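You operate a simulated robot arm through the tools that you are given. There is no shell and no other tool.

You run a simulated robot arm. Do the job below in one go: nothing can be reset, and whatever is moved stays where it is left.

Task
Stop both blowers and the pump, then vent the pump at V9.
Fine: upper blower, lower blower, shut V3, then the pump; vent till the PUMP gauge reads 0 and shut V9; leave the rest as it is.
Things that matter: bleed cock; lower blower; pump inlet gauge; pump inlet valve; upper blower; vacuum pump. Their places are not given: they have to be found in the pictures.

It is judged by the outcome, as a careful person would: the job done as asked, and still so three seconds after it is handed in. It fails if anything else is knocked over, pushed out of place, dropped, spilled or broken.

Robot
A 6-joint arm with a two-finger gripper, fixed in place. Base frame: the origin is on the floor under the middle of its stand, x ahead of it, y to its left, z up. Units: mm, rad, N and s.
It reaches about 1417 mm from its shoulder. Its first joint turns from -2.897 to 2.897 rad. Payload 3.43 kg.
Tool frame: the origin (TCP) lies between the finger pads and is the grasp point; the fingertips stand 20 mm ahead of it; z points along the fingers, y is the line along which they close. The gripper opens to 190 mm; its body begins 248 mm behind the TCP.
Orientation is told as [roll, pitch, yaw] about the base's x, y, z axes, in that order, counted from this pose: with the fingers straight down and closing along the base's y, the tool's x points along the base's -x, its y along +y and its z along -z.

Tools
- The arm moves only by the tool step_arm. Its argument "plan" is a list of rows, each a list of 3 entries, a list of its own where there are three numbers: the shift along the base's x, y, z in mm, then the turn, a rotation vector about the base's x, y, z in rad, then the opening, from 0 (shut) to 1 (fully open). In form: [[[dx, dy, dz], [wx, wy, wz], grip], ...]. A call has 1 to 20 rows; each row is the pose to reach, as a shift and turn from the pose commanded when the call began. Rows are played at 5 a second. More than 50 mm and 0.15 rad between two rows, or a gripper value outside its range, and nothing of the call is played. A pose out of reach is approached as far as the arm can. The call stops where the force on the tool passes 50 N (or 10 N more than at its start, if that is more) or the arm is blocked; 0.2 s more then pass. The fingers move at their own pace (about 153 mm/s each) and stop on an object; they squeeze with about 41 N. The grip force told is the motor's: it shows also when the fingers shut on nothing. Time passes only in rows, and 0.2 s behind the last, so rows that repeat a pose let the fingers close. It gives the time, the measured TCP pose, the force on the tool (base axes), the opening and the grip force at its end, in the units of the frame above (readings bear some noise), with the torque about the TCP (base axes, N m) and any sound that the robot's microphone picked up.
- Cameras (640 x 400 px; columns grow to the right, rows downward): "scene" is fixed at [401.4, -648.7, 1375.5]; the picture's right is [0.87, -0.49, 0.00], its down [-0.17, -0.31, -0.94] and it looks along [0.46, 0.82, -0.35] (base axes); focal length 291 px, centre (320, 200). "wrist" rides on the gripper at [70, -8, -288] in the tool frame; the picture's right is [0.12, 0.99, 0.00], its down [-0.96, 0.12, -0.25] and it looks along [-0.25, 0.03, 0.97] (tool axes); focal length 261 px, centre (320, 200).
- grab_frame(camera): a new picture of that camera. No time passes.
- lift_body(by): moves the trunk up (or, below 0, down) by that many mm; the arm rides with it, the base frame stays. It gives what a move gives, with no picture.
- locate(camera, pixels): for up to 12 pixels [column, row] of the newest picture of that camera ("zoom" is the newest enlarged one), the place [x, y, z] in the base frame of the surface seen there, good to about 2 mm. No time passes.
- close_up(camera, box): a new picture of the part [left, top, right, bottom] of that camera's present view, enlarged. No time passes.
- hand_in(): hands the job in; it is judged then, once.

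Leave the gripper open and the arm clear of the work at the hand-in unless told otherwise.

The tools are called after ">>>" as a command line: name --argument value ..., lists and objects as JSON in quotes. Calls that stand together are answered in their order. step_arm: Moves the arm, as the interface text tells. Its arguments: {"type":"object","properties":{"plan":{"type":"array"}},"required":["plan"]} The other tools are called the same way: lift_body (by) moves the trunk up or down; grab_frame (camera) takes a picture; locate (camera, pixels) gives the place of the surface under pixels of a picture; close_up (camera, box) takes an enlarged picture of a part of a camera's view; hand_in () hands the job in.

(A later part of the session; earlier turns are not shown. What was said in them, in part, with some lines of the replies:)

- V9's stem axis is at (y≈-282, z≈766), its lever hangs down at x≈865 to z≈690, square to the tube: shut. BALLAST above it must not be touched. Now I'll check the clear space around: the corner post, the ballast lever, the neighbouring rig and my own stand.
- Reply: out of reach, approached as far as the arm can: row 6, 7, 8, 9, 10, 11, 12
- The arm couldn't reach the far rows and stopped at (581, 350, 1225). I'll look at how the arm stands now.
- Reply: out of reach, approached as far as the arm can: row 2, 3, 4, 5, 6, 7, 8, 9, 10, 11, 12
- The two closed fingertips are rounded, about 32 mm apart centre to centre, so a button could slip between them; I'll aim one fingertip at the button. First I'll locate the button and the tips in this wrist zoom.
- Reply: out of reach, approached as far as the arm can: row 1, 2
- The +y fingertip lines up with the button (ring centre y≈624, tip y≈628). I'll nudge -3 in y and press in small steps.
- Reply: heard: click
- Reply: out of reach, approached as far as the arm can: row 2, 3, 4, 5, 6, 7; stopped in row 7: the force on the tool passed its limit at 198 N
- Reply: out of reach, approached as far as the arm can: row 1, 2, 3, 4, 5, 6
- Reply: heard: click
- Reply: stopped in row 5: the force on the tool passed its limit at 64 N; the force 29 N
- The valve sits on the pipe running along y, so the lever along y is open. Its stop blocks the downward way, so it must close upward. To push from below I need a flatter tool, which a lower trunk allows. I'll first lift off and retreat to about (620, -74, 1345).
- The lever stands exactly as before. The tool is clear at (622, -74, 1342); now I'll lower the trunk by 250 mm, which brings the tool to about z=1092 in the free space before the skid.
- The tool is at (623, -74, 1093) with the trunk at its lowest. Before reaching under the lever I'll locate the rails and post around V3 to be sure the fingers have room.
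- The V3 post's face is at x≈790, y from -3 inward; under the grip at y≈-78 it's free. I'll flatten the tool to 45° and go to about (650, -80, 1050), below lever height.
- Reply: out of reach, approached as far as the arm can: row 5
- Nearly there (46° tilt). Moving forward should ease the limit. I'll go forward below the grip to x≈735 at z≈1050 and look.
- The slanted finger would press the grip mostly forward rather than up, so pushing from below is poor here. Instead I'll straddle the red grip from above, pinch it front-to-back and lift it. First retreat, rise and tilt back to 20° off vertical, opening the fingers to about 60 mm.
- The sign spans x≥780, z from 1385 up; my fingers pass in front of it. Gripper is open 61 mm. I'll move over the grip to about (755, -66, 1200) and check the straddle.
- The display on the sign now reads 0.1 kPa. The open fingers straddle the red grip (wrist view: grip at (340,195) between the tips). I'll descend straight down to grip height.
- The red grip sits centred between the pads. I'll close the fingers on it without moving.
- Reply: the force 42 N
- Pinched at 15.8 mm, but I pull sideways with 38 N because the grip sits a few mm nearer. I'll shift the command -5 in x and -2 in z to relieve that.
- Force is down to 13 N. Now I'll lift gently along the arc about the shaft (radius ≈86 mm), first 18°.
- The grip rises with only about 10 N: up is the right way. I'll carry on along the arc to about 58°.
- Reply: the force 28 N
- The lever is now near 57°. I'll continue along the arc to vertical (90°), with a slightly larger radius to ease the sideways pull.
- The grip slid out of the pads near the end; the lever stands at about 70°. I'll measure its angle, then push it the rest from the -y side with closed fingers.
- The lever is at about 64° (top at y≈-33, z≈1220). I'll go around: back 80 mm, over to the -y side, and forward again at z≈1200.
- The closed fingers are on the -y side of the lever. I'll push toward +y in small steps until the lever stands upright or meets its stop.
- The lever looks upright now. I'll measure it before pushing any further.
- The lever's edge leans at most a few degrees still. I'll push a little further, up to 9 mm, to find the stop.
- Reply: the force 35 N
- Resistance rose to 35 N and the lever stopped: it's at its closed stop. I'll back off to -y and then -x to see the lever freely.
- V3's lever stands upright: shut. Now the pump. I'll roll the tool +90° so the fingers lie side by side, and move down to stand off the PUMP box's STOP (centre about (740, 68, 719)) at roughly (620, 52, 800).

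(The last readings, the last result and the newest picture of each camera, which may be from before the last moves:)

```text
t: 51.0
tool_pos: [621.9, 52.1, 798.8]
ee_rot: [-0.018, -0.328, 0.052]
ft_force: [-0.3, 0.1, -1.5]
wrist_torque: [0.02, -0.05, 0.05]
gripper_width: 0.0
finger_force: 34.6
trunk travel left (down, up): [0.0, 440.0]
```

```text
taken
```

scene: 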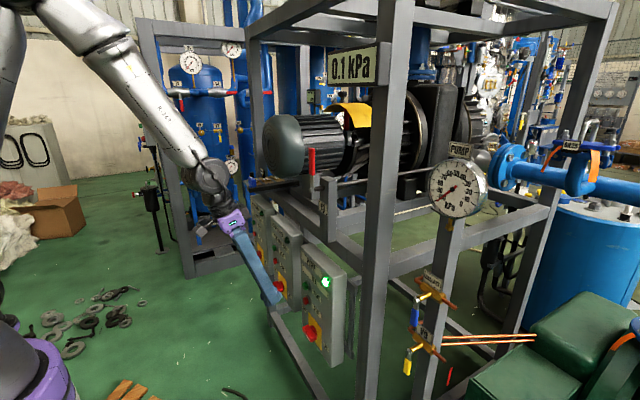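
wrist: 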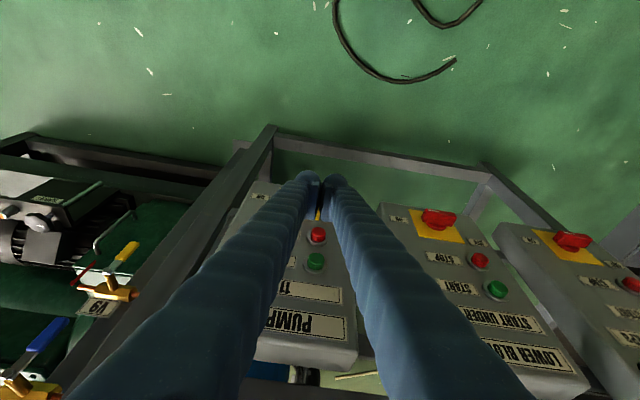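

The fingers are side by side in front of the PUMP box. I'll locate its STOP (red, about (317,233)) and START (green, (316,260)) in this view.

>>> locate --camera "wrist" --pixels '[[317, 231], [318, 237], [316, 258], [310, 178], [336, 180], [318, 214]]'

>>> close_up --camera "wrist" --box '[240, 160, 400, 280]'

```text
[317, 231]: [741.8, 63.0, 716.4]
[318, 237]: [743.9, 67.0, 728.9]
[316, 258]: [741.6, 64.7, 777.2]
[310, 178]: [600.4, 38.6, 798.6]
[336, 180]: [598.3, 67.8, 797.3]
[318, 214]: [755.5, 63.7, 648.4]
```

```text
3.33 times, centred on (320, 220) of wrist
```

zoom: 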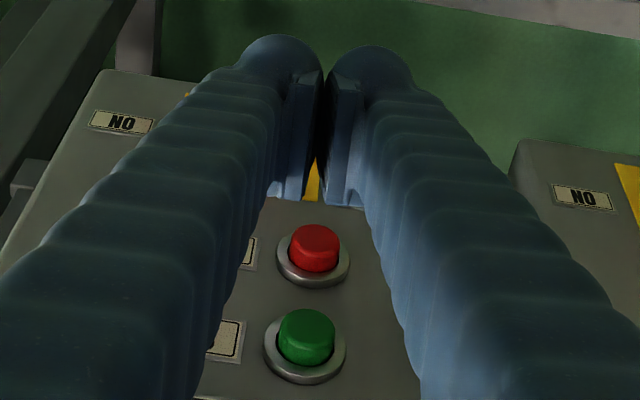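

STOP centre is about (741, 65, 718); my +y fingertip is at y≈68, well aligned. I'll descend to z≈714 and come forward to x≈690, then check.

>>> step_arm --plan '[[[5, -1, -30], [0, 0, 0], 0], [[10, -2, -60], [0, 0, 0], 0], [[15, -2, -85], [0, 0, 0], 0], [[45, -2, -85], [0, 0, 0], 0], [[70, -2, -85], [0, 0, 0], 0]]'

>>> close_up --camera "wrist" --box '[240, 130, 400, 250]'

>>> close_up --camera "scene" --box '[240, 230, 360, 350]'

```text
t: 52.2
tool_pos: [691.3, 49.7, 714.4]
ee_rot: [-0.023, -0.33, 0.067]
ft_force: [-0.7, 0.5, -0.5]
wrist_torque: [-0.14, -0.09, -0.03]
gripper_width: 0.0
finger_force: 34.6
out of reach, approached as far as the arm can: row 3
trunk travel left (down, up): [0.0, 440.0]
```

```text
3.33 times, centred on (320, 190) of wrist
```

zoom: 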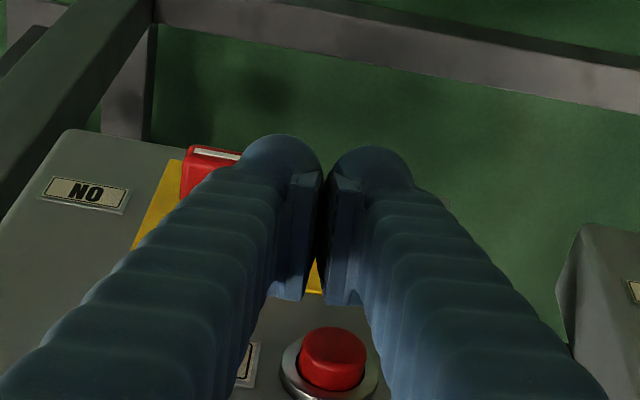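

```text
3.33 times, centred on (300, 290) of scene
```

zoom: 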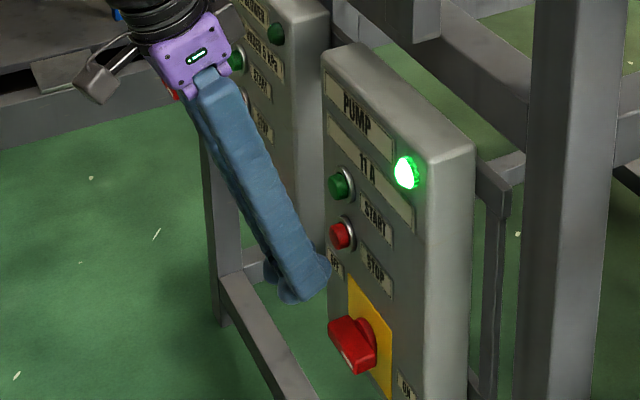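

Aligned: the +y fingertip ball is at about (690, 66, 719). I'll press forward, with small steps from contact at TCP x≈717.

>>> step_arm --plan '[[[12, 0, 0], [0, 0, 0], 0], [[20, 0, 0], [0, 0, 0], 0], [[25, 0, 0], [0, 0, 0], 0], [[28, 0, 0], [0, 0, 0], 0], [[30, 0, 0], [0, 0, 0], 0], [[32, 0, 0], [0, 0, 0], 0]]'

>>> close_up --camera "scene" --box '[240, 230, 360, 350]'

>>> close_up --camera "wrist" --box '[240, 130, 400, 250]'

```text
t: 53.6
tool_pos: [725.0, 51.9, 712.2]
ee_rot: [-0.019, -0.324, 0.051]
ft_force: [-9.6, 2.9, 0.3]
wrist_torque: [0.03, 0.01, 0.21]
gripper_width: 0.0
finger_force: 34.6
trunk travel left (down, up): [0.0, 440.0]
heard: click
```

```text
3.33 times, centred on (300, 290) of scene
```

zoom: 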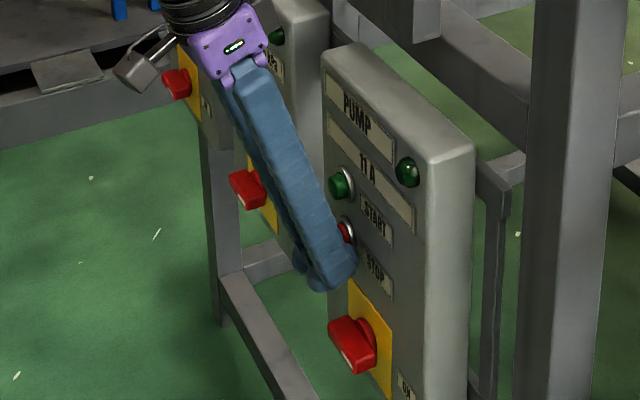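

```text
3.33 times, centred on (320, 190) of wrist
```

zoom: 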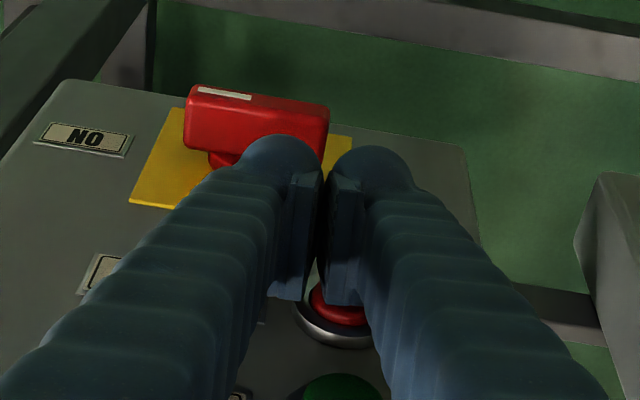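

Click heard and the PUMP lamp went dark. Next V9. I'll back off, rise to z≈850, then slide along the free space at x≈640 to y≈-340, flattening the tool a little (to 30° off vertical).

>>> step_arm --plan '[[[-25, 0, 3], [0, 0, 0], 0], [[-45, -5, 40], [0, 0, 0], 0], [[-65, -10, 80], [0, 0, 0], 0], [[-85, -20, 115], [0, 0, 0], 0], [[-85, -62, 130], [0, 0, 0], 0], [[-85, -108, 138], [0, 0, 0], 0], [[-85, -154, 138], [0, 0, 0], 0], [[-85, -200, 138], [0, 0, 0], 0], [[-85, -246, 138], [0, 0, 0], 0], [[-85, -292, 138], [0, -0.06, 0], 0], [[-85, -338, 138], [0, -0.12, 0], 0], [[-85, -375, 138], [0, -0.16, 0], 0], [[-85, -392, 138], [0, -0.19, 0], 0]]'

>>> grab_frame --camera "scene"

>>> grab_frame --camera "wrist"

```text
t: 56.4
tool_pos: [639.9, -341.5, 850.4]
ee_rot: [-0.029, -0.519, 0.058]
ft_force: [0.5, 0.3, -0.5]
wrist_torque: [-0.03, -0.01, -0.02]
gripper_width: 0.2
finger_force: 34.0
trunk travel left (down, up): [0.0, 440.0]
```

```text
taken
```

scene: 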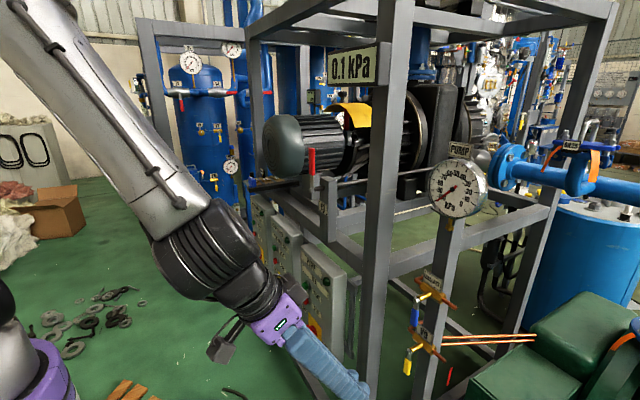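

```text
taken
```

wrist: 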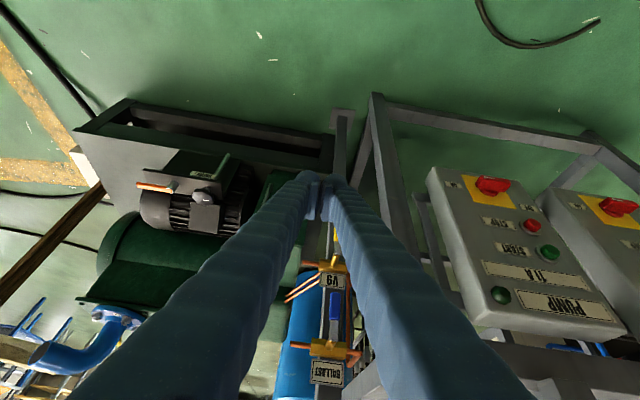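

The arm hasn't disturbed anything and V9/BALLAST show between my fingers at (330,285) and (325,370). I'll enlarge and locate the V9 lever and its surroundings from here.

>>> close_up --camera "wrist" --box '[270, 200, 390, 400]'

>>> locate --camera "wrist" --pixels '[[335, 235], [130, 110], [270, 150], [330, 125], [100, 290], [155, 185], [380, 110], [250, 180], [290, 250]]'

>>> close_up --camera "scene" --box '[340, 260, 460, 400]'

```text
2.00 times, centred on (330, 300) of wrist
```

zoom: 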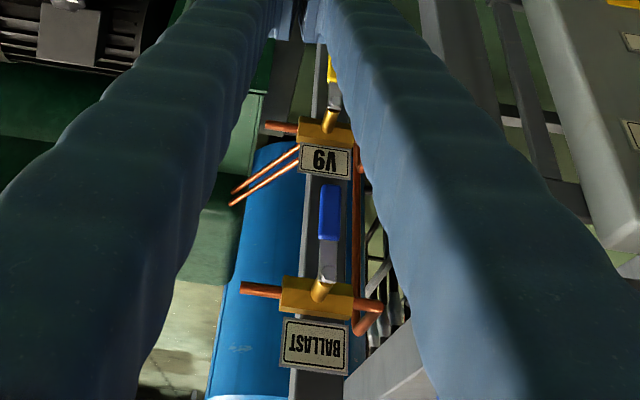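

```text
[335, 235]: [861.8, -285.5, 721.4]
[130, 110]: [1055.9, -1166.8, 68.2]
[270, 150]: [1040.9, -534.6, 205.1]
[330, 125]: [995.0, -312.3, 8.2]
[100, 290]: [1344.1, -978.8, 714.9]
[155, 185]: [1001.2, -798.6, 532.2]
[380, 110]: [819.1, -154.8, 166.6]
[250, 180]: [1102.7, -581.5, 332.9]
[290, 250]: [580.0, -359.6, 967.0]
```

```text
2.86 times, centred on (400, 330) of scene
```

zoom: 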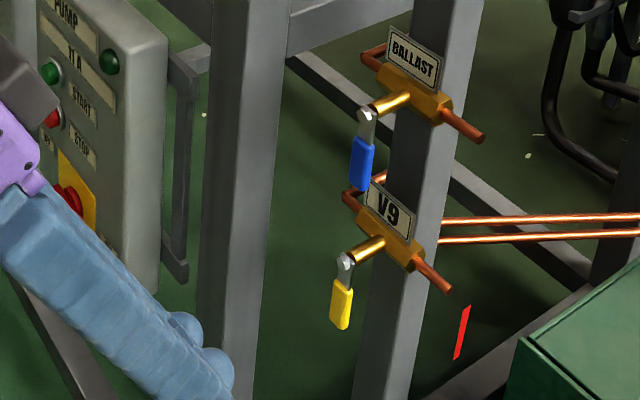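

V9's lever is at (862, -285, 721) with free space on its -y side. I'll descend and advance to about (855, -342, 716), beside the lever.

>>> step_arm --plan '[[[36, 0, -30], [0, 0, 0], 0], [[72, 0, -60], [0, 0, 0], 0], [[108, 0, -90], [0, 0, 0], 0], [[144, 0, -115], [0, 0, 0], 0], [[180, 0, -134], [0, 0, 0], 0], [[215, 0, -134], [0, 0, 0], 0]]'

>>> close_up --camera "scene" --box '[380, 300, 480, 400]'

>>> close_up --camera "wrist" --box '[220, 120, 460, 300]'

```text
t: 57.8
tool_pos: [855.3, -342.6, 715.0]
ee_rot: [-0.028, -0.518, 0.056]
ft_force: [-0.6, -0.1, 0.1]
wrist_torque: [-0.01, -0.04, 0.0]
gripper_width: 0.0
finger_force: 34.8
trunk travel left (down, up): [0.0, 440.0]
```

```text
4.00 times, centred on (430, 350) of scene
```

zoom: 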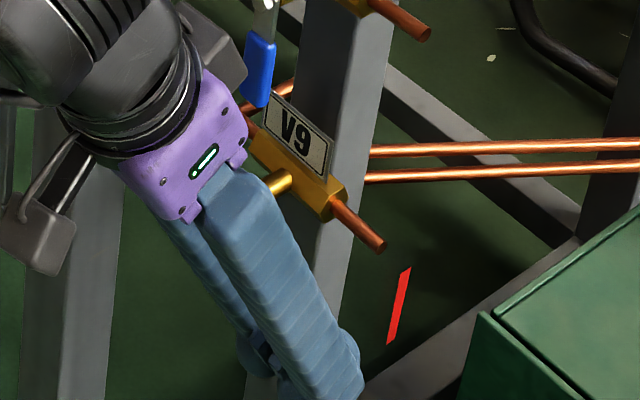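

```text
2.22 times, centred on (340, 210) of wrist
```

zoom: 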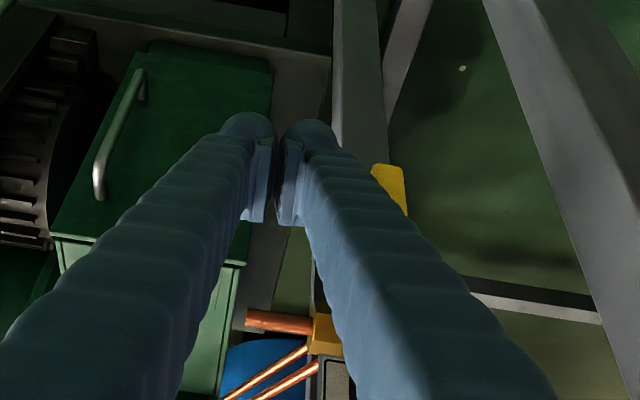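

The yellow lever shows at (390,190) to the right of my +y finger. I'll locate it and the finger side to judge the gap.

>>> close_up --camera "wrist" --box '[300, 120, 420, 240]'

>>> locate --camera "zoom" --pixels '[[340, 170], [360, 200], [320, 165], [180, 130], [220, 150], [250, 200], [150, 100]]'

```text
3.33 times, centred on (360, 180) of wrist
```

zoom: 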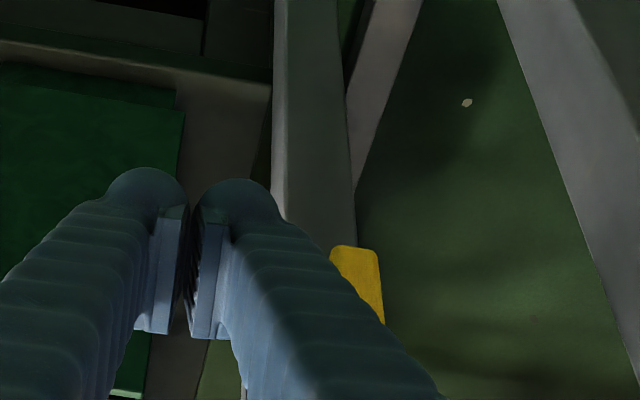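

```text
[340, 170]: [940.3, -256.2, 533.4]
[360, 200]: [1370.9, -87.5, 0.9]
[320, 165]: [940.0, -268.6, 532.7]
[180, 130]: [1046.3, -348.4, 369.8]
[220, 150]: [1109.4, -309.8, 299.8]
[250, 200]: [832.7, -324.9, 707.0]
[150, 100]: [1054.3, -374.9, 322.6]
```

My +y finger's side is about 20 mm from the lever. I'll lower to z≈706 and push gently toward +y by about 38 mm in small steps, watching force and the lever.

>>> step_arm --plan '[[[0, 6, -9], [0, 0, 0], 0], [[0, 13, -9], [0, 0, 0], 0], [[0, 18, -9], [0, 0, 0], 0], [[0, 22, -9], [0, 0, 0], 0], [[0, 26, -10], [0, 0, 0], 0], [[0, 30, -11], [0, 0, 0], 0], [[0, 34, -12], [0, 0, 0], 0], [[0, 38, -12], [0, 0, 0], 0]]'

>>> close_up --camera "wrist" --box '[300, 120, 420, 240]'

>>> close_up --camera "scene" --box '[380, 140, 540, 240]'

```text
t: 59.2
tool_pos: [852.6, -322.4, 707.1]
ee_rot: [-0.038, -0.52, 0.051]
ft_force: [0.2, -6.6, -1.6]
wrist_torque: [0.09, 0.01, 0.0]
gripper_width: 0.0
finger_force: 34.0
trunk travel left (down, up): [0.0, 440.0]
stopped in row 7: the force on the tool passed its limit at 55 N (the readings are from after the stop); the commanded pose is now the measured one
```

```text
3.33 times, centred on (360, 180) of wrist
```

zoom: 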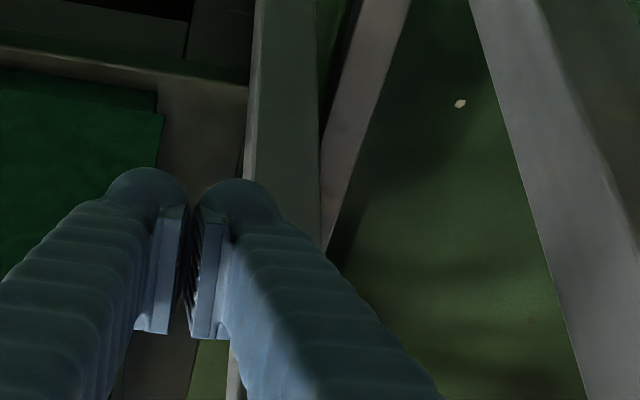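

```text
4.00 times, centred on (460, 190) of scene
```

zoom: 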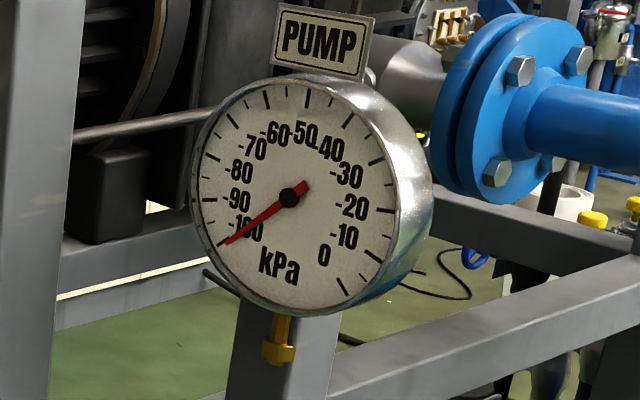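

The lever is blocked toward +y (55 N), so it opens toward -y; the gauge still reads -100. I'll back out, open the fingers to about 57 mm and straddle the lever, so I can move it both ways.

>>> step_arm --plan '[[[-5, -6, 0], [0, 0, 0], 0], [[-40, -6, 0], [0, 0, 0], 0], [[-80, 0, -5], [0, 0, 0], 0.15], [[-80, 20, -12], [0, 0, 0], 0.3], [[-80, 40, -17], [0, 0, 0], 0.3], [[-80, 40, -17], [0, 0, 0], 0.3]]'

>>> grab_frame --camera "wrist"

>>> close_up --camera "scene" --box '[340, 270, 480, 400]'

```text
t: 60.6
tool_pos: [772.8, -279.6, 690.8]
ee_rot: [-0.039, -0.52, 0.054]
ft_force: [-0.2, -0.3, 0.0]
wrist_torque: [0.01, 0.02, 0.05]
gripper_width: 57.1
finger_force: 0.1
trunk travel left (down, up): [0.0, 440.0]
```

```text
taken
```

wrist: 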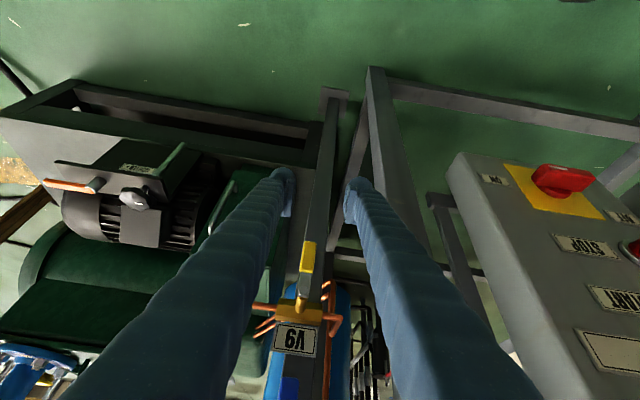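

```text
3.08 times, centred on (410, 335) of scene
```

zoom: 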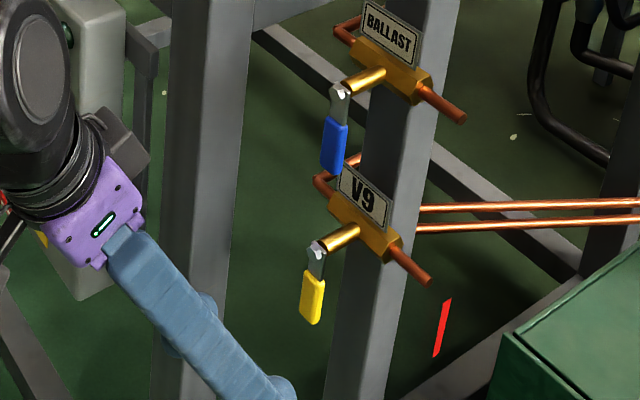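

V9's lever (yellow, (307,262) in the wrist view) is centred between my open fingers. I'll advance 77 mm to straddle it.

>>> step_arm --plan '[[[30, -2, 0], [0, 0, 0], 0.3], [[55, -3, 0], [0, 0, 0], 0.3], [[77, -3, 0], [0, 0, 0], 0.3]]'

>>> close_up --camera "wrist" --box '[220, 120, 420, 320]'

>>> close_up --camera "scene" --box '[360, 290, 480, 400]'

```text
t: 61.4
tool_pos: [852.0, -280.9, 690.8]
ee_rot: [-0.038, -0.52, 0.053]
ft_force: [-0.3, 0.1, -0.4]
wrist_torque: [0.01, -0.04, 0.0]
gripper_width: 57.0
finger_force: 0.1
trunk travel left (down, up): [0.0, 440.0]
```

```text
2.00 times, centred on (320, 220) of wrist
```

zoom: 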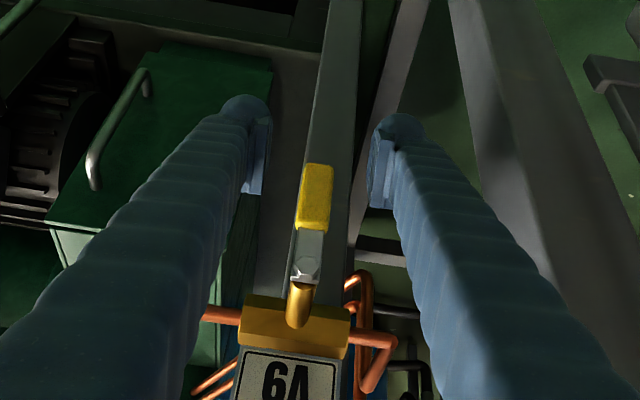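

```text
3.64 times, centred on (420, 345) of scene
```

zoom: 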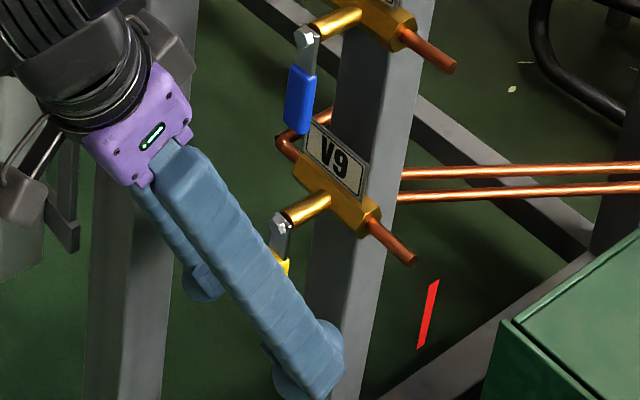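

The lever sits between the pads. I'll push it toward -y with the +y finger in small steps, about 48 mm of travel (contact expected after 21 mm).

>>> step_arm --plan '[[[0, -10, 0], [0, 0, 0], 0.3], [[0, -18, 0], [0, 0, 0], 0.3], [[0, -23, 0], [0, 0, 0], 0.3], [[0, -28, 0], [0, 0, 0], 0.3], [[0, -33, 0], [0, 0, 0], 0.3], [[0, -38, 0], [0, 0, 0], 0.3], [[0, -43, 0], [0, 0, 0], 0.3], [[0, -48, 0], [0, 0, 0], 0.3]]'

>>> close_up --camera "wrist" --box '[220, 120, 420, 320]'

>>> close_up --camera "scene" --box '[380, 140, 540, 240]'

```text
t: 63.2
tool_pos: [850.9, -331.1, 690.7]
ee_rot: [-0.038, -0.52, 0.053]
ft_force: [-3.6, 2.8, -0.6]
wrist_torque: [-0.05, -0.1, 0.14]
gripper_width: 58.7
finger_force: 1.6
trunk travel left (down, up): [0.0, 440.0]
```

```text
2.00 times, centred on (320, 220) of wrist
```

zoom: 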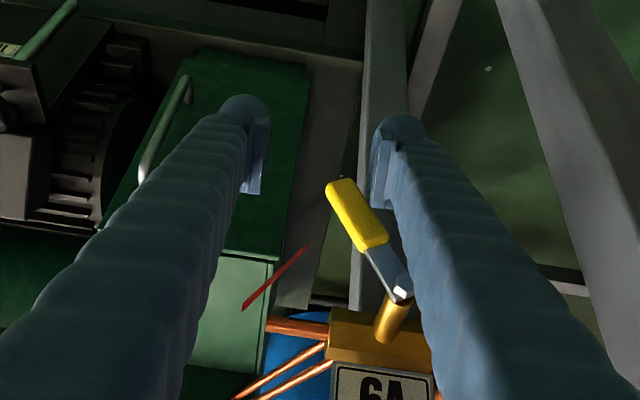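

```text
4.00 times, centred on (460, 190) of scene
```

zoom: 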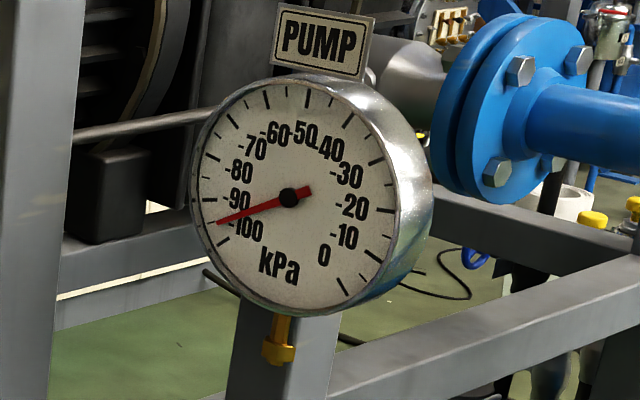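

The cock is turning: the lever is at roughly 30° and the PUMP gauge has begun to rise (about -95). I'll open it further with another 16 mm.

>>> step_arm --plan '[[[0, -5, 0], [0, 0, 0], 0.3], [[0, -10, 1], [0, 0, 0], 0.3], [[0, -14, 3], [0, 0, 0], 0.3], [[0, -16, 6], [0, 0, 0], 0.3]]'

>>> close_up --camera "wrist" --box '[220, 120, 420, 320]'

>>> close_up --camera "scene" --box '[380, 140, 540, 240]'

```text
t: 64.2
tool_pos: [850.7, -347.0, 695.0]
ee_rot: [-0.038, -0.52, 0.053]
ft_force: [-5.1, -0.7, -4.5]
wrist_torque: [-0.16, -0.01, 0.13]
gripper_width: 57.2
finger_force: 0.0
trunk travel left (down, up): [0.0, 440.0]
```

```text
2.00 times, centred on (320, 220) of wrist
```

zoom: 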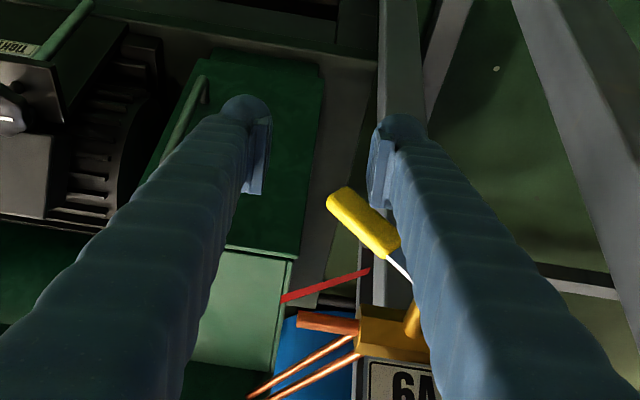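

```text
4.00 times, centred on (460, 190) of scene
```

zoom: 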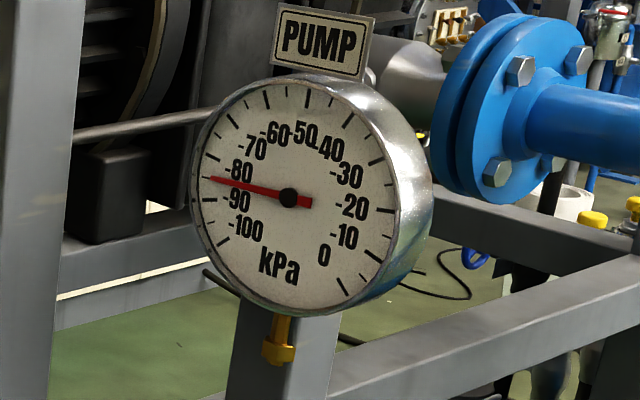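

The gauge is at about -84 and climbing, with the lever roughly 45° open. I'll hold here for two seconds and read again.

>>> step_arm --plan '[[[0, 0, 0], [0, 0, 0], 0.3], [[0, 0, 0], [0, 0, 0], 0.3], [[0, 0, 0], [0, 0, 0], 0.3], [[0, 0, 0], [0, 0, 0], 0.3], [[0, 0, 0], [0, 0, 0], 0.3], [[0, 0, 0], [0, 0, 0], 0.3], [[0, 0, 0], [0, 0, 0], 0.3], [[0, 0, 0], [0, 0, 0], 0.3], [[0, 0, 0], [0, 0, 0], 0.3], [[0, 0, 0], [0, 0, 0], 0.3]]'

>>> close_up --camera "scene" --box '[380, 140, 540, 240]'

>>> grab_frame --camera "scene"

```text
t: 66.4
tool_pos: [850.9, -347.3, 695.2]
ee_rot: [-0.037, -0.521, 0.052]
ft_force: [-2.5, -0.3, 0.2]
wrist_torque: [0.0, -0.02, 0.06]
gripper_width: 56.8
finger_force: 0.0
trunk travel left (down, up): [0.0, 440.0]
```

```text
4.00 times, centred on (460, 190) of scene
```

zoom: 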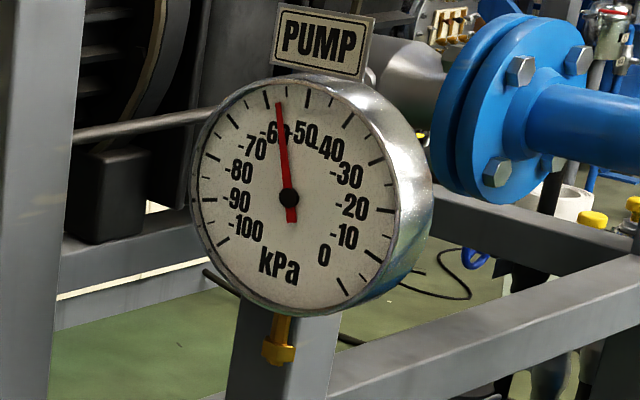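

```text
taken
```

scene: 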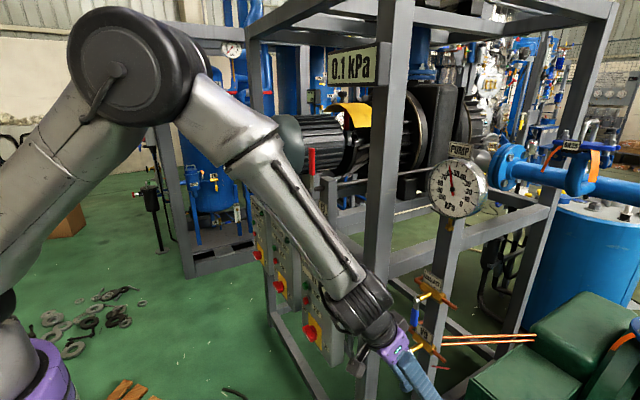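

The gauge is at about -57 and the display still 0.1 kPa (V3 holding). I'll keep holding another three seconds.

>>> step_arm --plan '[[[0, 0, 0], [0, 0, 0], 0.3], [[0, 0, 0], [0, 0, 0], 0.3], [[0, 0, 0], [0, 0, 0], 0.3], [[0, 0, 0], [0, 0, 0], 0.3], [[0, 0, 0], [0, 0, 0], 0.3], [[0, 0, 0], [0, 0, 0], 0.3], [[0, 0, 0], [0, 0, 0], 0.3], [[0, 0, 0], [0, 0, 0], 0.3], [[0, 0, 0], [0, 0, 0], 0.3], [[0, 0, 0], [0, 0, 0], 0.3], [[0, 0, 0], [0, 0, 0], 0.3], [[0, 0, 0], [0, 0, 0], 0.3], [[0, 0, 0], [0, 0, 0], 0.3], [[0, 0, 0], [0, 0, 0], 0.3], [[0, 0, 0], [0, 0, 0], 0.3]]'

>>> close_up --camera "scene" --box '[380, 140, 540, 240]'

```text
t: 69.6
tool_pos: [851.1, -346.4, 695.5]
ee_rot: [-0.039, -0.52, 0.053]
ft_force: [-0.5, 0.6, 0.4]
wrist_torque: [-0.03, 0.0, -0.02]
gripper_width: 57.3
finger_force: 0.6
trunk travel left (down, up): [0.0, 440.0]
```

```text
4.00 times, centred on (460, 190) of scene
```

zoom: 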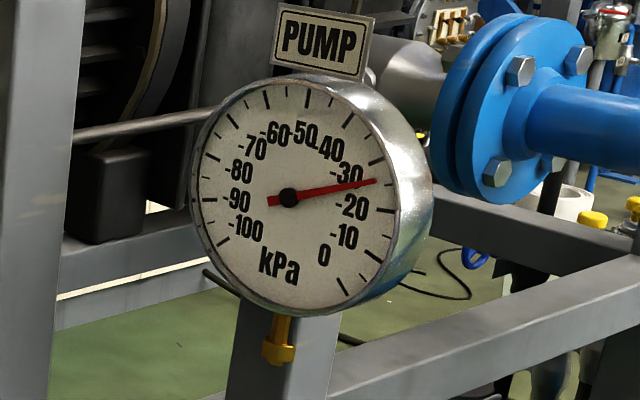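

Now about -26. I'll hold four seconds more.

>>> step_arm --plan '[[[0, 0, 0], [0, 0, 0], 0.3], [[0, 0, 0], [0, 0, 0], 0.3], [[0, 0, 0], [0, 0, 0], 0.3], [[0, 0, 0], [0, 0, 0], 0.3], [[0, 0, 0], [0, 0, 0], 0.3], [[0, 0, 0], [0, 0, 0], 0.3], [[0, 0, 0], [0, 0, 0], 0.3], [[0, 0, 0], [0, 0, 0], 0.3], [[0, 0, 0], [0, 0, 0], 0.3], [[0, 0, 0], [0, 0, 0], 0.3], [[0, 0, 0], [0, 0, 0], 0.3], [[0, 0, 0], [0, 0, 0], 0.3], [[0, 0, 0], [0, 0, 0], 0.3], [[0, 0, 0], [0, 0, 0], 0.3], [[0, 0, 0], [0, 0, 0], 0.3], [[0, 0, 0], [0, 0, 0], 0.3], [[0, 0, 0], [0, 0, 0], 0.3], [[0, 0, 0], [0, 0, 0], 0.3], [[0, 0, 0], [0, 0, 0], 0.3], [[0, 0, 0], [0, 0, 0], 0.3]]'

>>> close_up --camera "scene" --box '[380, 140, 540, 240]'

```text
t: 73.8
tool_pos: [851.2, -345.6, 695.9]
ee_rot: [-0.039, -0.521, 0.053]
ft_force: [-0.6, 0.8, -0.6]
wrist_torque: [-0.03, -0.04, 0.01]
gripper_width: 57.3
finger_force: 0.4
trunk travel left (down, up): [0.0, 440.0]
```

```text
4.00 times, centred on (460, 190) of scene
```

zoom: 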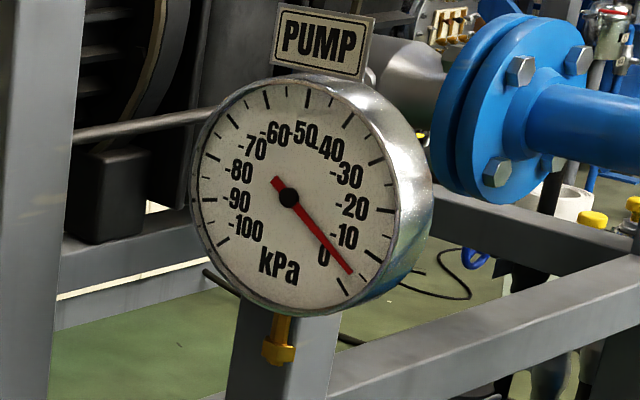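

Nearly there, about -3. I'll hold three more seconds.

>>> step_arm --plan '[[[0, 0, 0], [0, 0, 0], 0.3], [[0, 0, 0], [0, 0, 0], 0.3], [[0, 0, 0], [0, 0, 0], 0.3], [[0, 0, 0], [0, 0, 0], 0.3], [[0, 0, 0], [0, 0, 0], 0.3], [[0, 0, 0], [0, 0, 0], 0.3], [[0, 0, 0], [0, 0, 0], 0.3], [[0, 0, 0], [0, 0, 0], 0.3], [[0, 0, 0], [0, 0, 0], 0.3], [[0, 0, 0], [0, 0, 0], 0.3], [[0, 0, 0], [0, 0, 0], 0.3], [[0, 0, 0], [0, 0, 0], 0.3], [[0, 0, 0], [0, 0, 0], 0.3], [[0, 0, 0], [0, 0, 0], 0.3], [[0, 0, 0], [0, 0, 0], 0.3]]'

>>> close_up --camera "scene" --box '[420, 150, 500, 220]'

>>> close_up --camera "wrist" --box '[220, 120, 420, 320]'

```text
t: 77.0
tool_pos: [851.2, -346.5, 696.5]
ee_rot: [-0.038, -0.521, 0.052]
ft_force: [-1.0, -0.1, -0.5]
wrist_torque: [-0.01, 0.0, 0.02]
gripper_width: 57.3
finger_force: 0.5
trunk travel left (down, up): [0.0, 440.0]
```

```text
5.71 times, centred on (460, 185) of scene
```

zoom: 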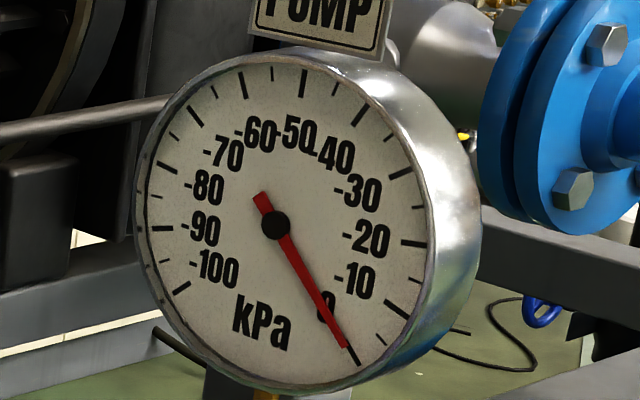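

```text
2.00 times, centred on (320, 220) of wrist
```

zoom: 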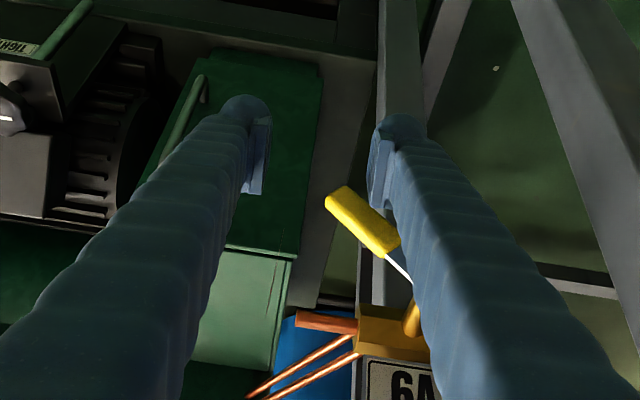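

The needle points at the 0 tick. I'll hold two more seconds to be sure it has settled and look again.

>>> step_arm --plan '[[[0, 0, 0], [0, 0, 0], 0.3], [[0, 0, 0], [0, 0, 0], 0.3], [[0, 0, 0], [0, 0, 0], 0.3], [[0, 0, 0], [0, 0, 0], 0.3], [[0, 0, 0], [0, 0, 0], 0.3], [[0, 0, 0], [0, 0, 0], 0.3], [[0, 0, 0], [0, 0, 0], 0.3], [[0, 0, 0], [0, 0, 0], 0.3], [[0, 0, 0], [0, 0, 0], 0.3], [[0, 0, 0], [0, 0, 0], 0.3]]'

>>> close_up --camera "scene" --box '[420, 150, 500, 220]'

```text
t: 79.2
tool_pos: [850.8, -347.8, 696.3]
ee_rot: [-0.039, -0.52, 0.052]
ft_force: [-1.0, 0.2, 0.7]
wrist_torque: [-0.06, -0.01, 0.01]
gripper_width: 57.2
finger_force: 0.5
trunk travel left (down, up): [0.0, 440.0]
```

```text
5.71 times, centred on (460, 185) of scene
```

zoom: 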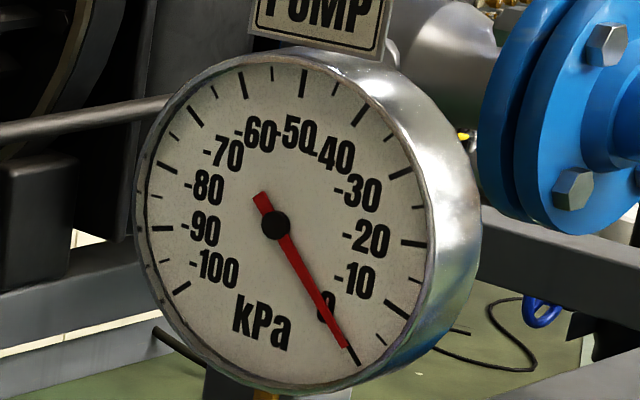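

The gauge rests at 0. Now I'll shut V9: moving +y, the -y finger pushes the lever back down to its stop, in small steps.

>>> step_arm --plan '[[[0, 15, 0], [0, 0, 0], 0.3], [[0, 28, 0], [0, 0, 0], 0.3], [[0, 35, 0], [0, 0, 0], 0.3], [[0, 42, 0], [0, 0, 0], 0.3], [[0, 49, 0], [0, 0, 0], 0.3], [[0, 56, 0], [0, 0, 0], 0.3], [[0, 63, 0], [0, 0, 0], 0.3], [[0, 69, 0], [0, 0, 0], 0.3], [[0, 75, 0], [0, 0, 0], 0.3], [[0, 80, 0], [0, 0, 0], 0.3], [[0, 84, 0], [0, 0, 0], 0.3], [[0, 87, 0], [0, 0, 0], 0.3]]'

>>> close_up --camera "wrist" --box '[220, 120, 420, 320]'

>>> close_up --camera "scene" --box '[360, 290, 480, 400]'

```text
t: 81.8
tool_pos: [853.0, -260.9, 697.7]
ee_rot: [-0.039, -0.52, 0.055]
ft_force: [1.3, -3.2, -0.6]
wrist_torque: [0.12, 0.03, -0.01]
gripper_width: 58.9
finger_force: 1.2
trunk travel left (down, up): [0.0, 440.0]
```

```text
2.00 times, centred on (320, 220) of wrist
```

zoom: 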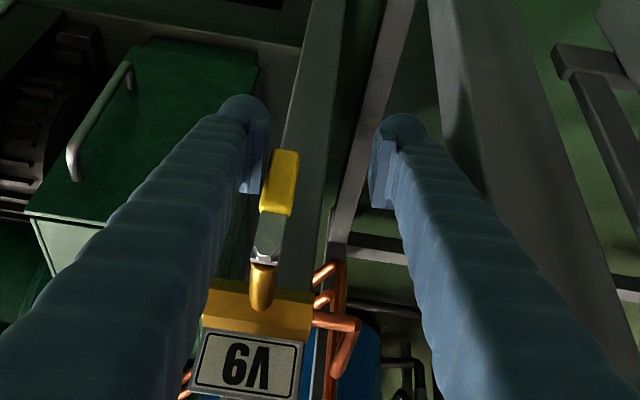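

```text
3.64 times, centred on (420, 345) of scene
```

zoom: 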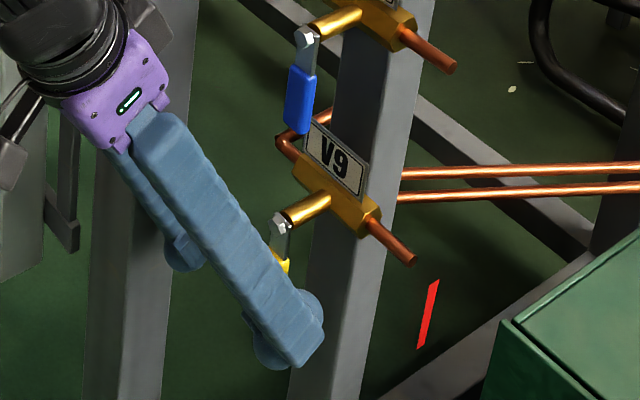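

The lever is about upright-down again with only 3 N. I'll press it on a few mm more until it meets the stop.

>>> step_arm --plan '[[[0, 3, 0], [0, 0, 0], 0.3], [[0, 5, 0], [0, 0, 0], 0.3], [[0, 7, 0], [0, 0, 0], 0.3], [[0, 9, 0], [0, 0, 0], 0.3]]'

>>> close_up --camera "wrist" --box '[220, 120, 420, 320]'

```text
t: 82.8
tool_pos: [852.4, -254.3, 697.7]
ee_rot: [-0.038, -0.522, 0.051]
ft_force: [9.8, -28.2, 2.7]
wrist_torque: [0.64, 0.28, 0.07]
gripper_width: 72.4
finger_force: 13.0
trunk travel left (down, up): [0.0, 440.0]
```

```text
2.00 times, centred on (320, 220) of wrist
```

zoom: 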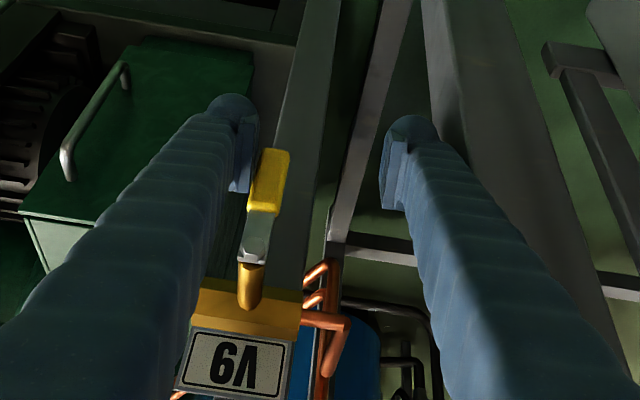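

The lever is on its stop: 28 N reaction and the finger yields. I'll ease back to the middle and withdraw straight out in -x.

>>> step_arm --plan '[[[0, -12, 0], [0, 0, 0], 0.3], [[0, -25, 0], [0, 0, 0], 0.3], [[-25, -25, 0], [0, 0, 0], 0.3], [[-55, -25, 0], [0, 0, 0], 0.3], [[-90, -25, 0], [0, 0, 0], 0.3], [[-120, -25, 20], [0, 0, 0], 0.3]]'

>>> grab_frame --camera "scene"

>>> close_up --camera "scene" --box '[380, 310, 460, 390]'

>>> close_up --camera "wrist" --box '[240, 160, 400, 360]'

```text
t: 84.2
tool_pos: [731.9, -274.5, 717.3]
ee_rot: [-0.038, -0.52, 0.056]
ft_force: [0.2, -0.2, -0.6]
wrist_torque: [0.02, 0.02, 0.02]
gripper_width: 57.2
finger_force: 0.0
trunk travel left (down, up): [0.0, 440.0]
```

```text
taken
```

scene: 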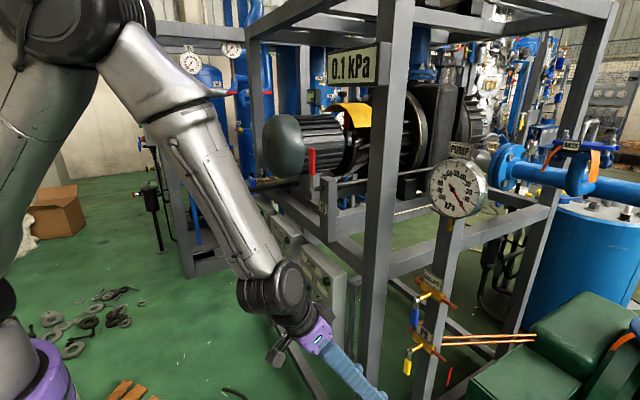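

```text
5.00 times, centred on (420, 350) of scene
```

zoom: 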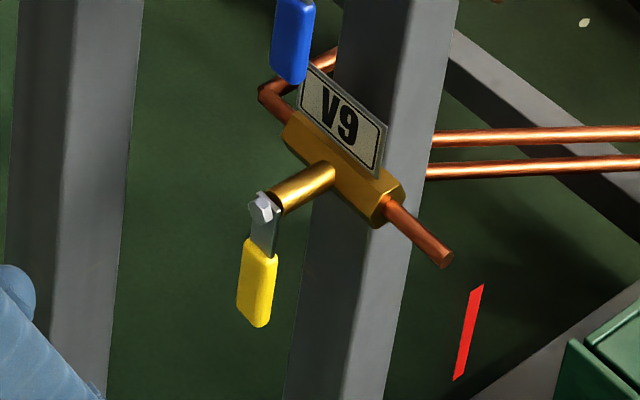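

```text
2.00 times, centred on (320, 260) of wrist
```

zoom: 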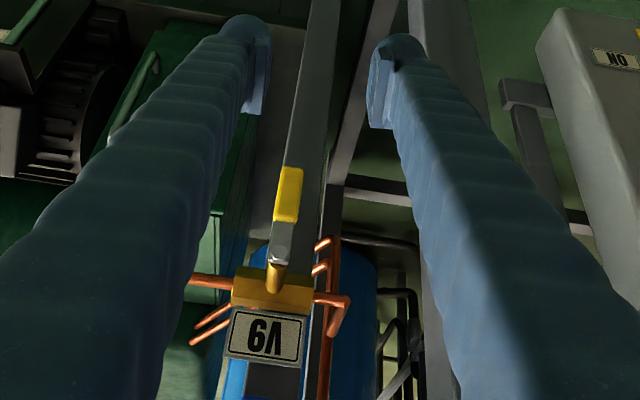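

V9's lever hangs straight down as it did at first. I'll verify its line and the gauge, then withdraw the arm fully.

>>> locate --camera "scene" --pixels '[[408, 353], [407, 363], [407, 371]]'

>>> close_up --camera "scene" --box '[420, 150, 500, 220]'

>>> step_arm --plan '[[[-35, -10, 40], [0, 0, 0], 0.3], [[-70, -20, 75], [0, 0, 0], 0.4], [[-100, -25, 110], [0, 0, 0], 0.5], [[-115, -25, 155], [0, 0, 0], 0.6], [[-125, -20, 200], [0, 0, 0], 0.7], [[-130, -10, 248], [0, 0, 0], 0.8], [[-132, 0, 296], [0, 0, 0], 0.9], [[-132, 10, 340], [0, 0, 0], 1], [[-132, 20, 380], [0, 0, 0], 1]]'

```text
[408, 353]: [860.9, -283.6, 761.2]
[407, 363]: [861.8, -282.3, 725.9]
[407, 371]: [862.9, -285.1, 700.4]
```

```text
5.71 times, centred on (460, 185) of scene
```

zoom: 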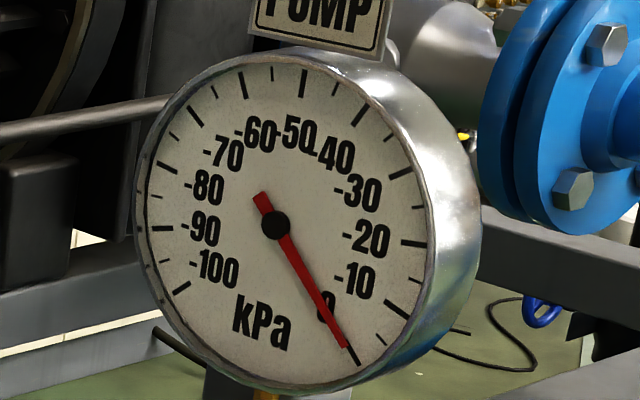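

```text
refused: row 1 steps farther than a row can; nothing moved
```

V9 is vertical (y ≈ -283 along its length) and the gauge reads 0. The withdrawal's first row was a little too long, so I'll shorten the steps.

>>> step_arm --plan '[[[-30, -8, 30], [0, 0, 0], 0.3], [[-60, -15, 60], [0, 0, 0], 0.4], [[-88, -22, 92], [0, 0, 0], 0.5], [[-108, -25, 130], [0, 0, 0], 0.6], [[-120, -25, 172], [0, 0, 0], 0.7], [[-128, -20, 215], [0, 0, 0], 0.8], [[-132, -10, 258], [0, 0, 0], 0.9], [[-132, 0, 300], [0, 0, 0], 1], [[-132, 10, 340], [0, 0, 0], 1], [[-132, 20, 380], [0, 0, 0], 1]]'

>>> grab_frame --camera "scene"

>>> close_up --camera "scene" --box '[240, 190, 360, 360]'

>>> close_up --camera "scene" --box '[290, 130, 370, 220]'

>>> close_up --camera "scene" --box '[390, 250, 480, 390]'

>>> close_up --camera "scene" --box '[420, 150, 500, 220]'

```text
t: 86.4
tool_pos: [599.0, -254.3, 1097.1]
ee_rot: [-0.04, -0.521, 0.053]
ft_force: [-0.1, -0.2, 0.1]
wrist_torque: [0.05, 0.02, 0.05]
gripper_width: 190.1
finger_force: 0.1
trunk travel left (down, up): [0.0, 440.0]
```

```text
taken
```

scene: 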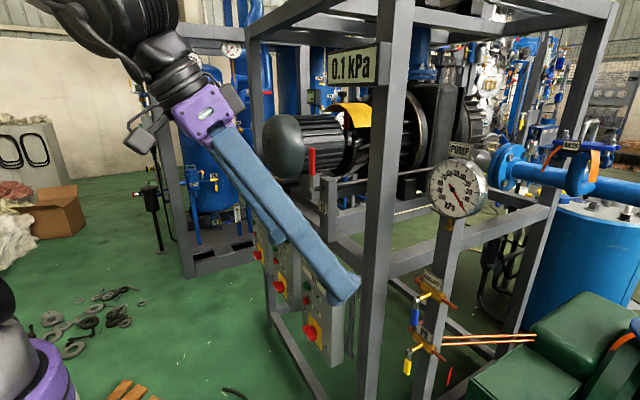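

```text
2.35 times, centred on (300, 275) of scene
```

zoom: 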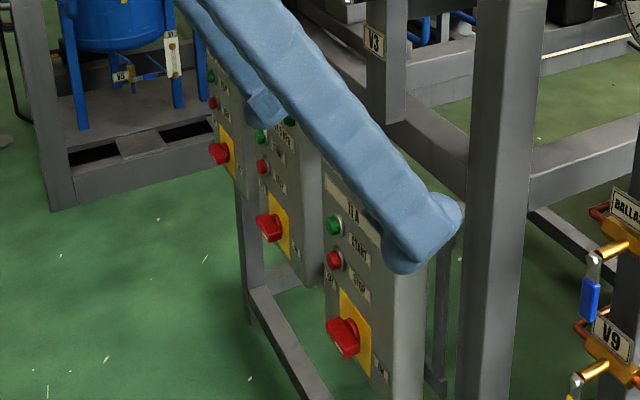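

```text
4.44 times, centred on (330, 175) of scene
```

zoom: 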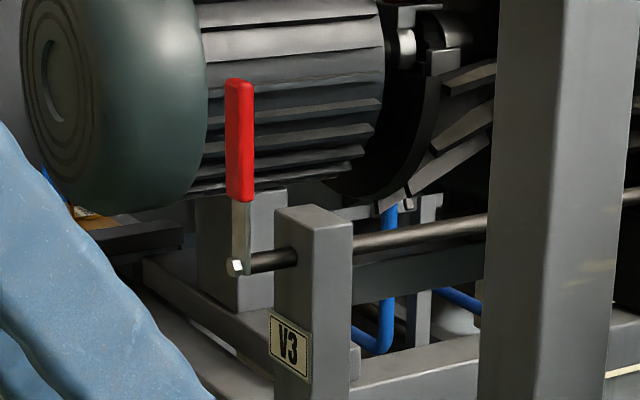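

```text
2.86 times, centred on (435, 320) of scene
```

zoom: 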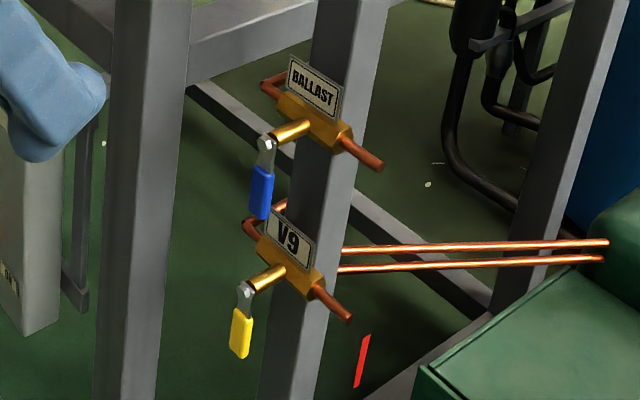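

```text
5.71 times, centred on (460, 185) of scene
```

zoom: 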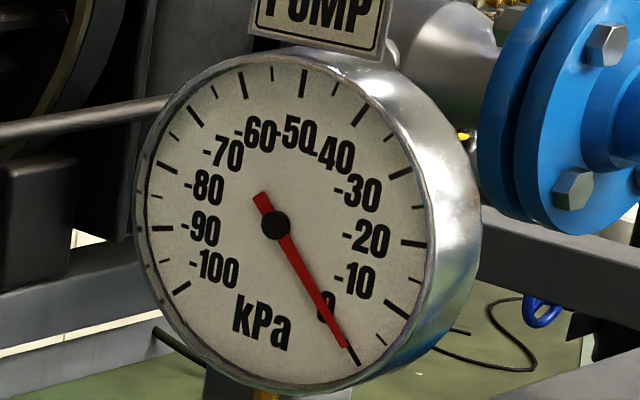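

V3 upright, V9 and BALLAST down, gauge at 0. The open fingers hide the lamps, so I'll raise the arm further away and check the three boxes once more.

>>> step_arm --plan '[[[-5, -10, 40], [0, 0, 0], 1], [[-10, -20, 80], [0, 0, 0], 1], [[-15, -30, 120], [0, 0, 0], 1], [[-20, -40, 160], [0, 0, 0], 1], [[-25, -40, 200], [0, 0, 0], 1]]'

>>> grab_frame --camera "scene"

>>> close_up --camera "scene" --box '[240, 190, 360, 360]'

>>> grab_frame --camera "wrist"

```text
t: 87.6
tool_pos: [574.5, -294.7, 1299.3]
ee_rot: [-0.039, -0.523, 0.053]
ft_force: [0.3, -0.3, 1.0]
wrist_torque: [0.05, -0.03, 0.0]
gripper_width: 190.0
finger_force: 0.2
trunk travel left (down, up): [0.0, 440.0]
```

```text
taken
```

scene: 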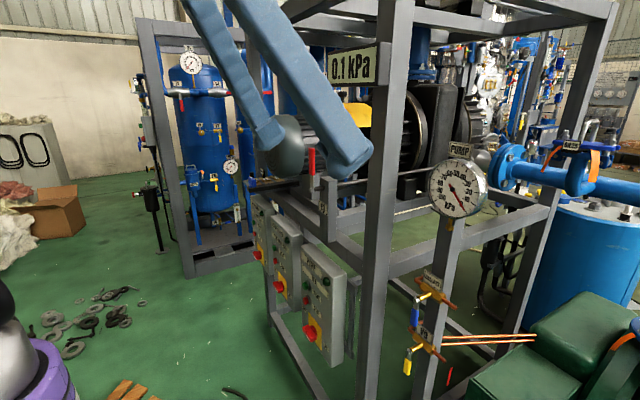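

```text
2.35 times, centred on (300, 275) of scene
```

zoom: 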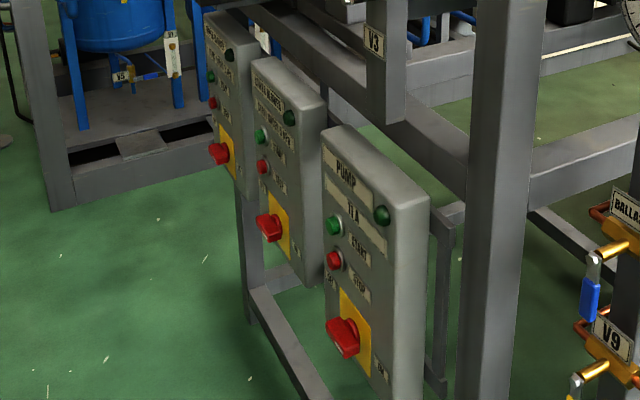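

```text
taken
```

wrist: 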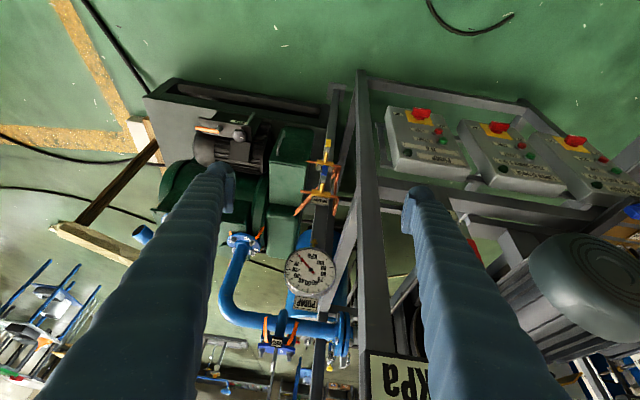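

All three lamps are dark, the isolators are unchanged, V3 is shut (lever upright), V9 is shut, BALLAST is untouched, and the PUMP gauge reads 0. The gripper is open and the arm is clear, so I'm handing in.

>>> hand_in

```text
The job is handed in.
```

The job is done and handed in; I don't have the judging result yet. The steps, in the order you gave:

1. **Upper blower:** stopped with its STOP button. It clicked and the lamp went dark.
2. **Lower blower:** stopped the same way. It clicked and the lamp went dark.
3. **V3:** shut. The lever went from in line with the pipe to upright, up to its stop.
4. **Pump:** stopped with its STOP button. It clicked and the lamp went dark.
5. **V9:** opened about half way until the PUMP gauge went from about -100 kPa to 0 and stayed there. I then shut it against its stop, and the lever hangs straight down again.

After the withdrawal the gauge still read 0. All three lamps were dark, and the isolators and BALLAST were as they started.

I met unexpected resistance three times:
- **Upper blower box:** after the first STOP the arm hit a reach limit and swung into the blank front of the box at 198 N. I saw no damage, and the box and its isolator look unmoved.
- **V3:** I first pushed the lever down, against its open stop, at 64 N. It did not move.
- **V9:** I first pushed the lever the wrong way, against its stop, at 55 N. It did not move either.

At hand-in the gripper was open and the arm clear of the work. I left the trunk at its lowest position, 250 mm below where it started.
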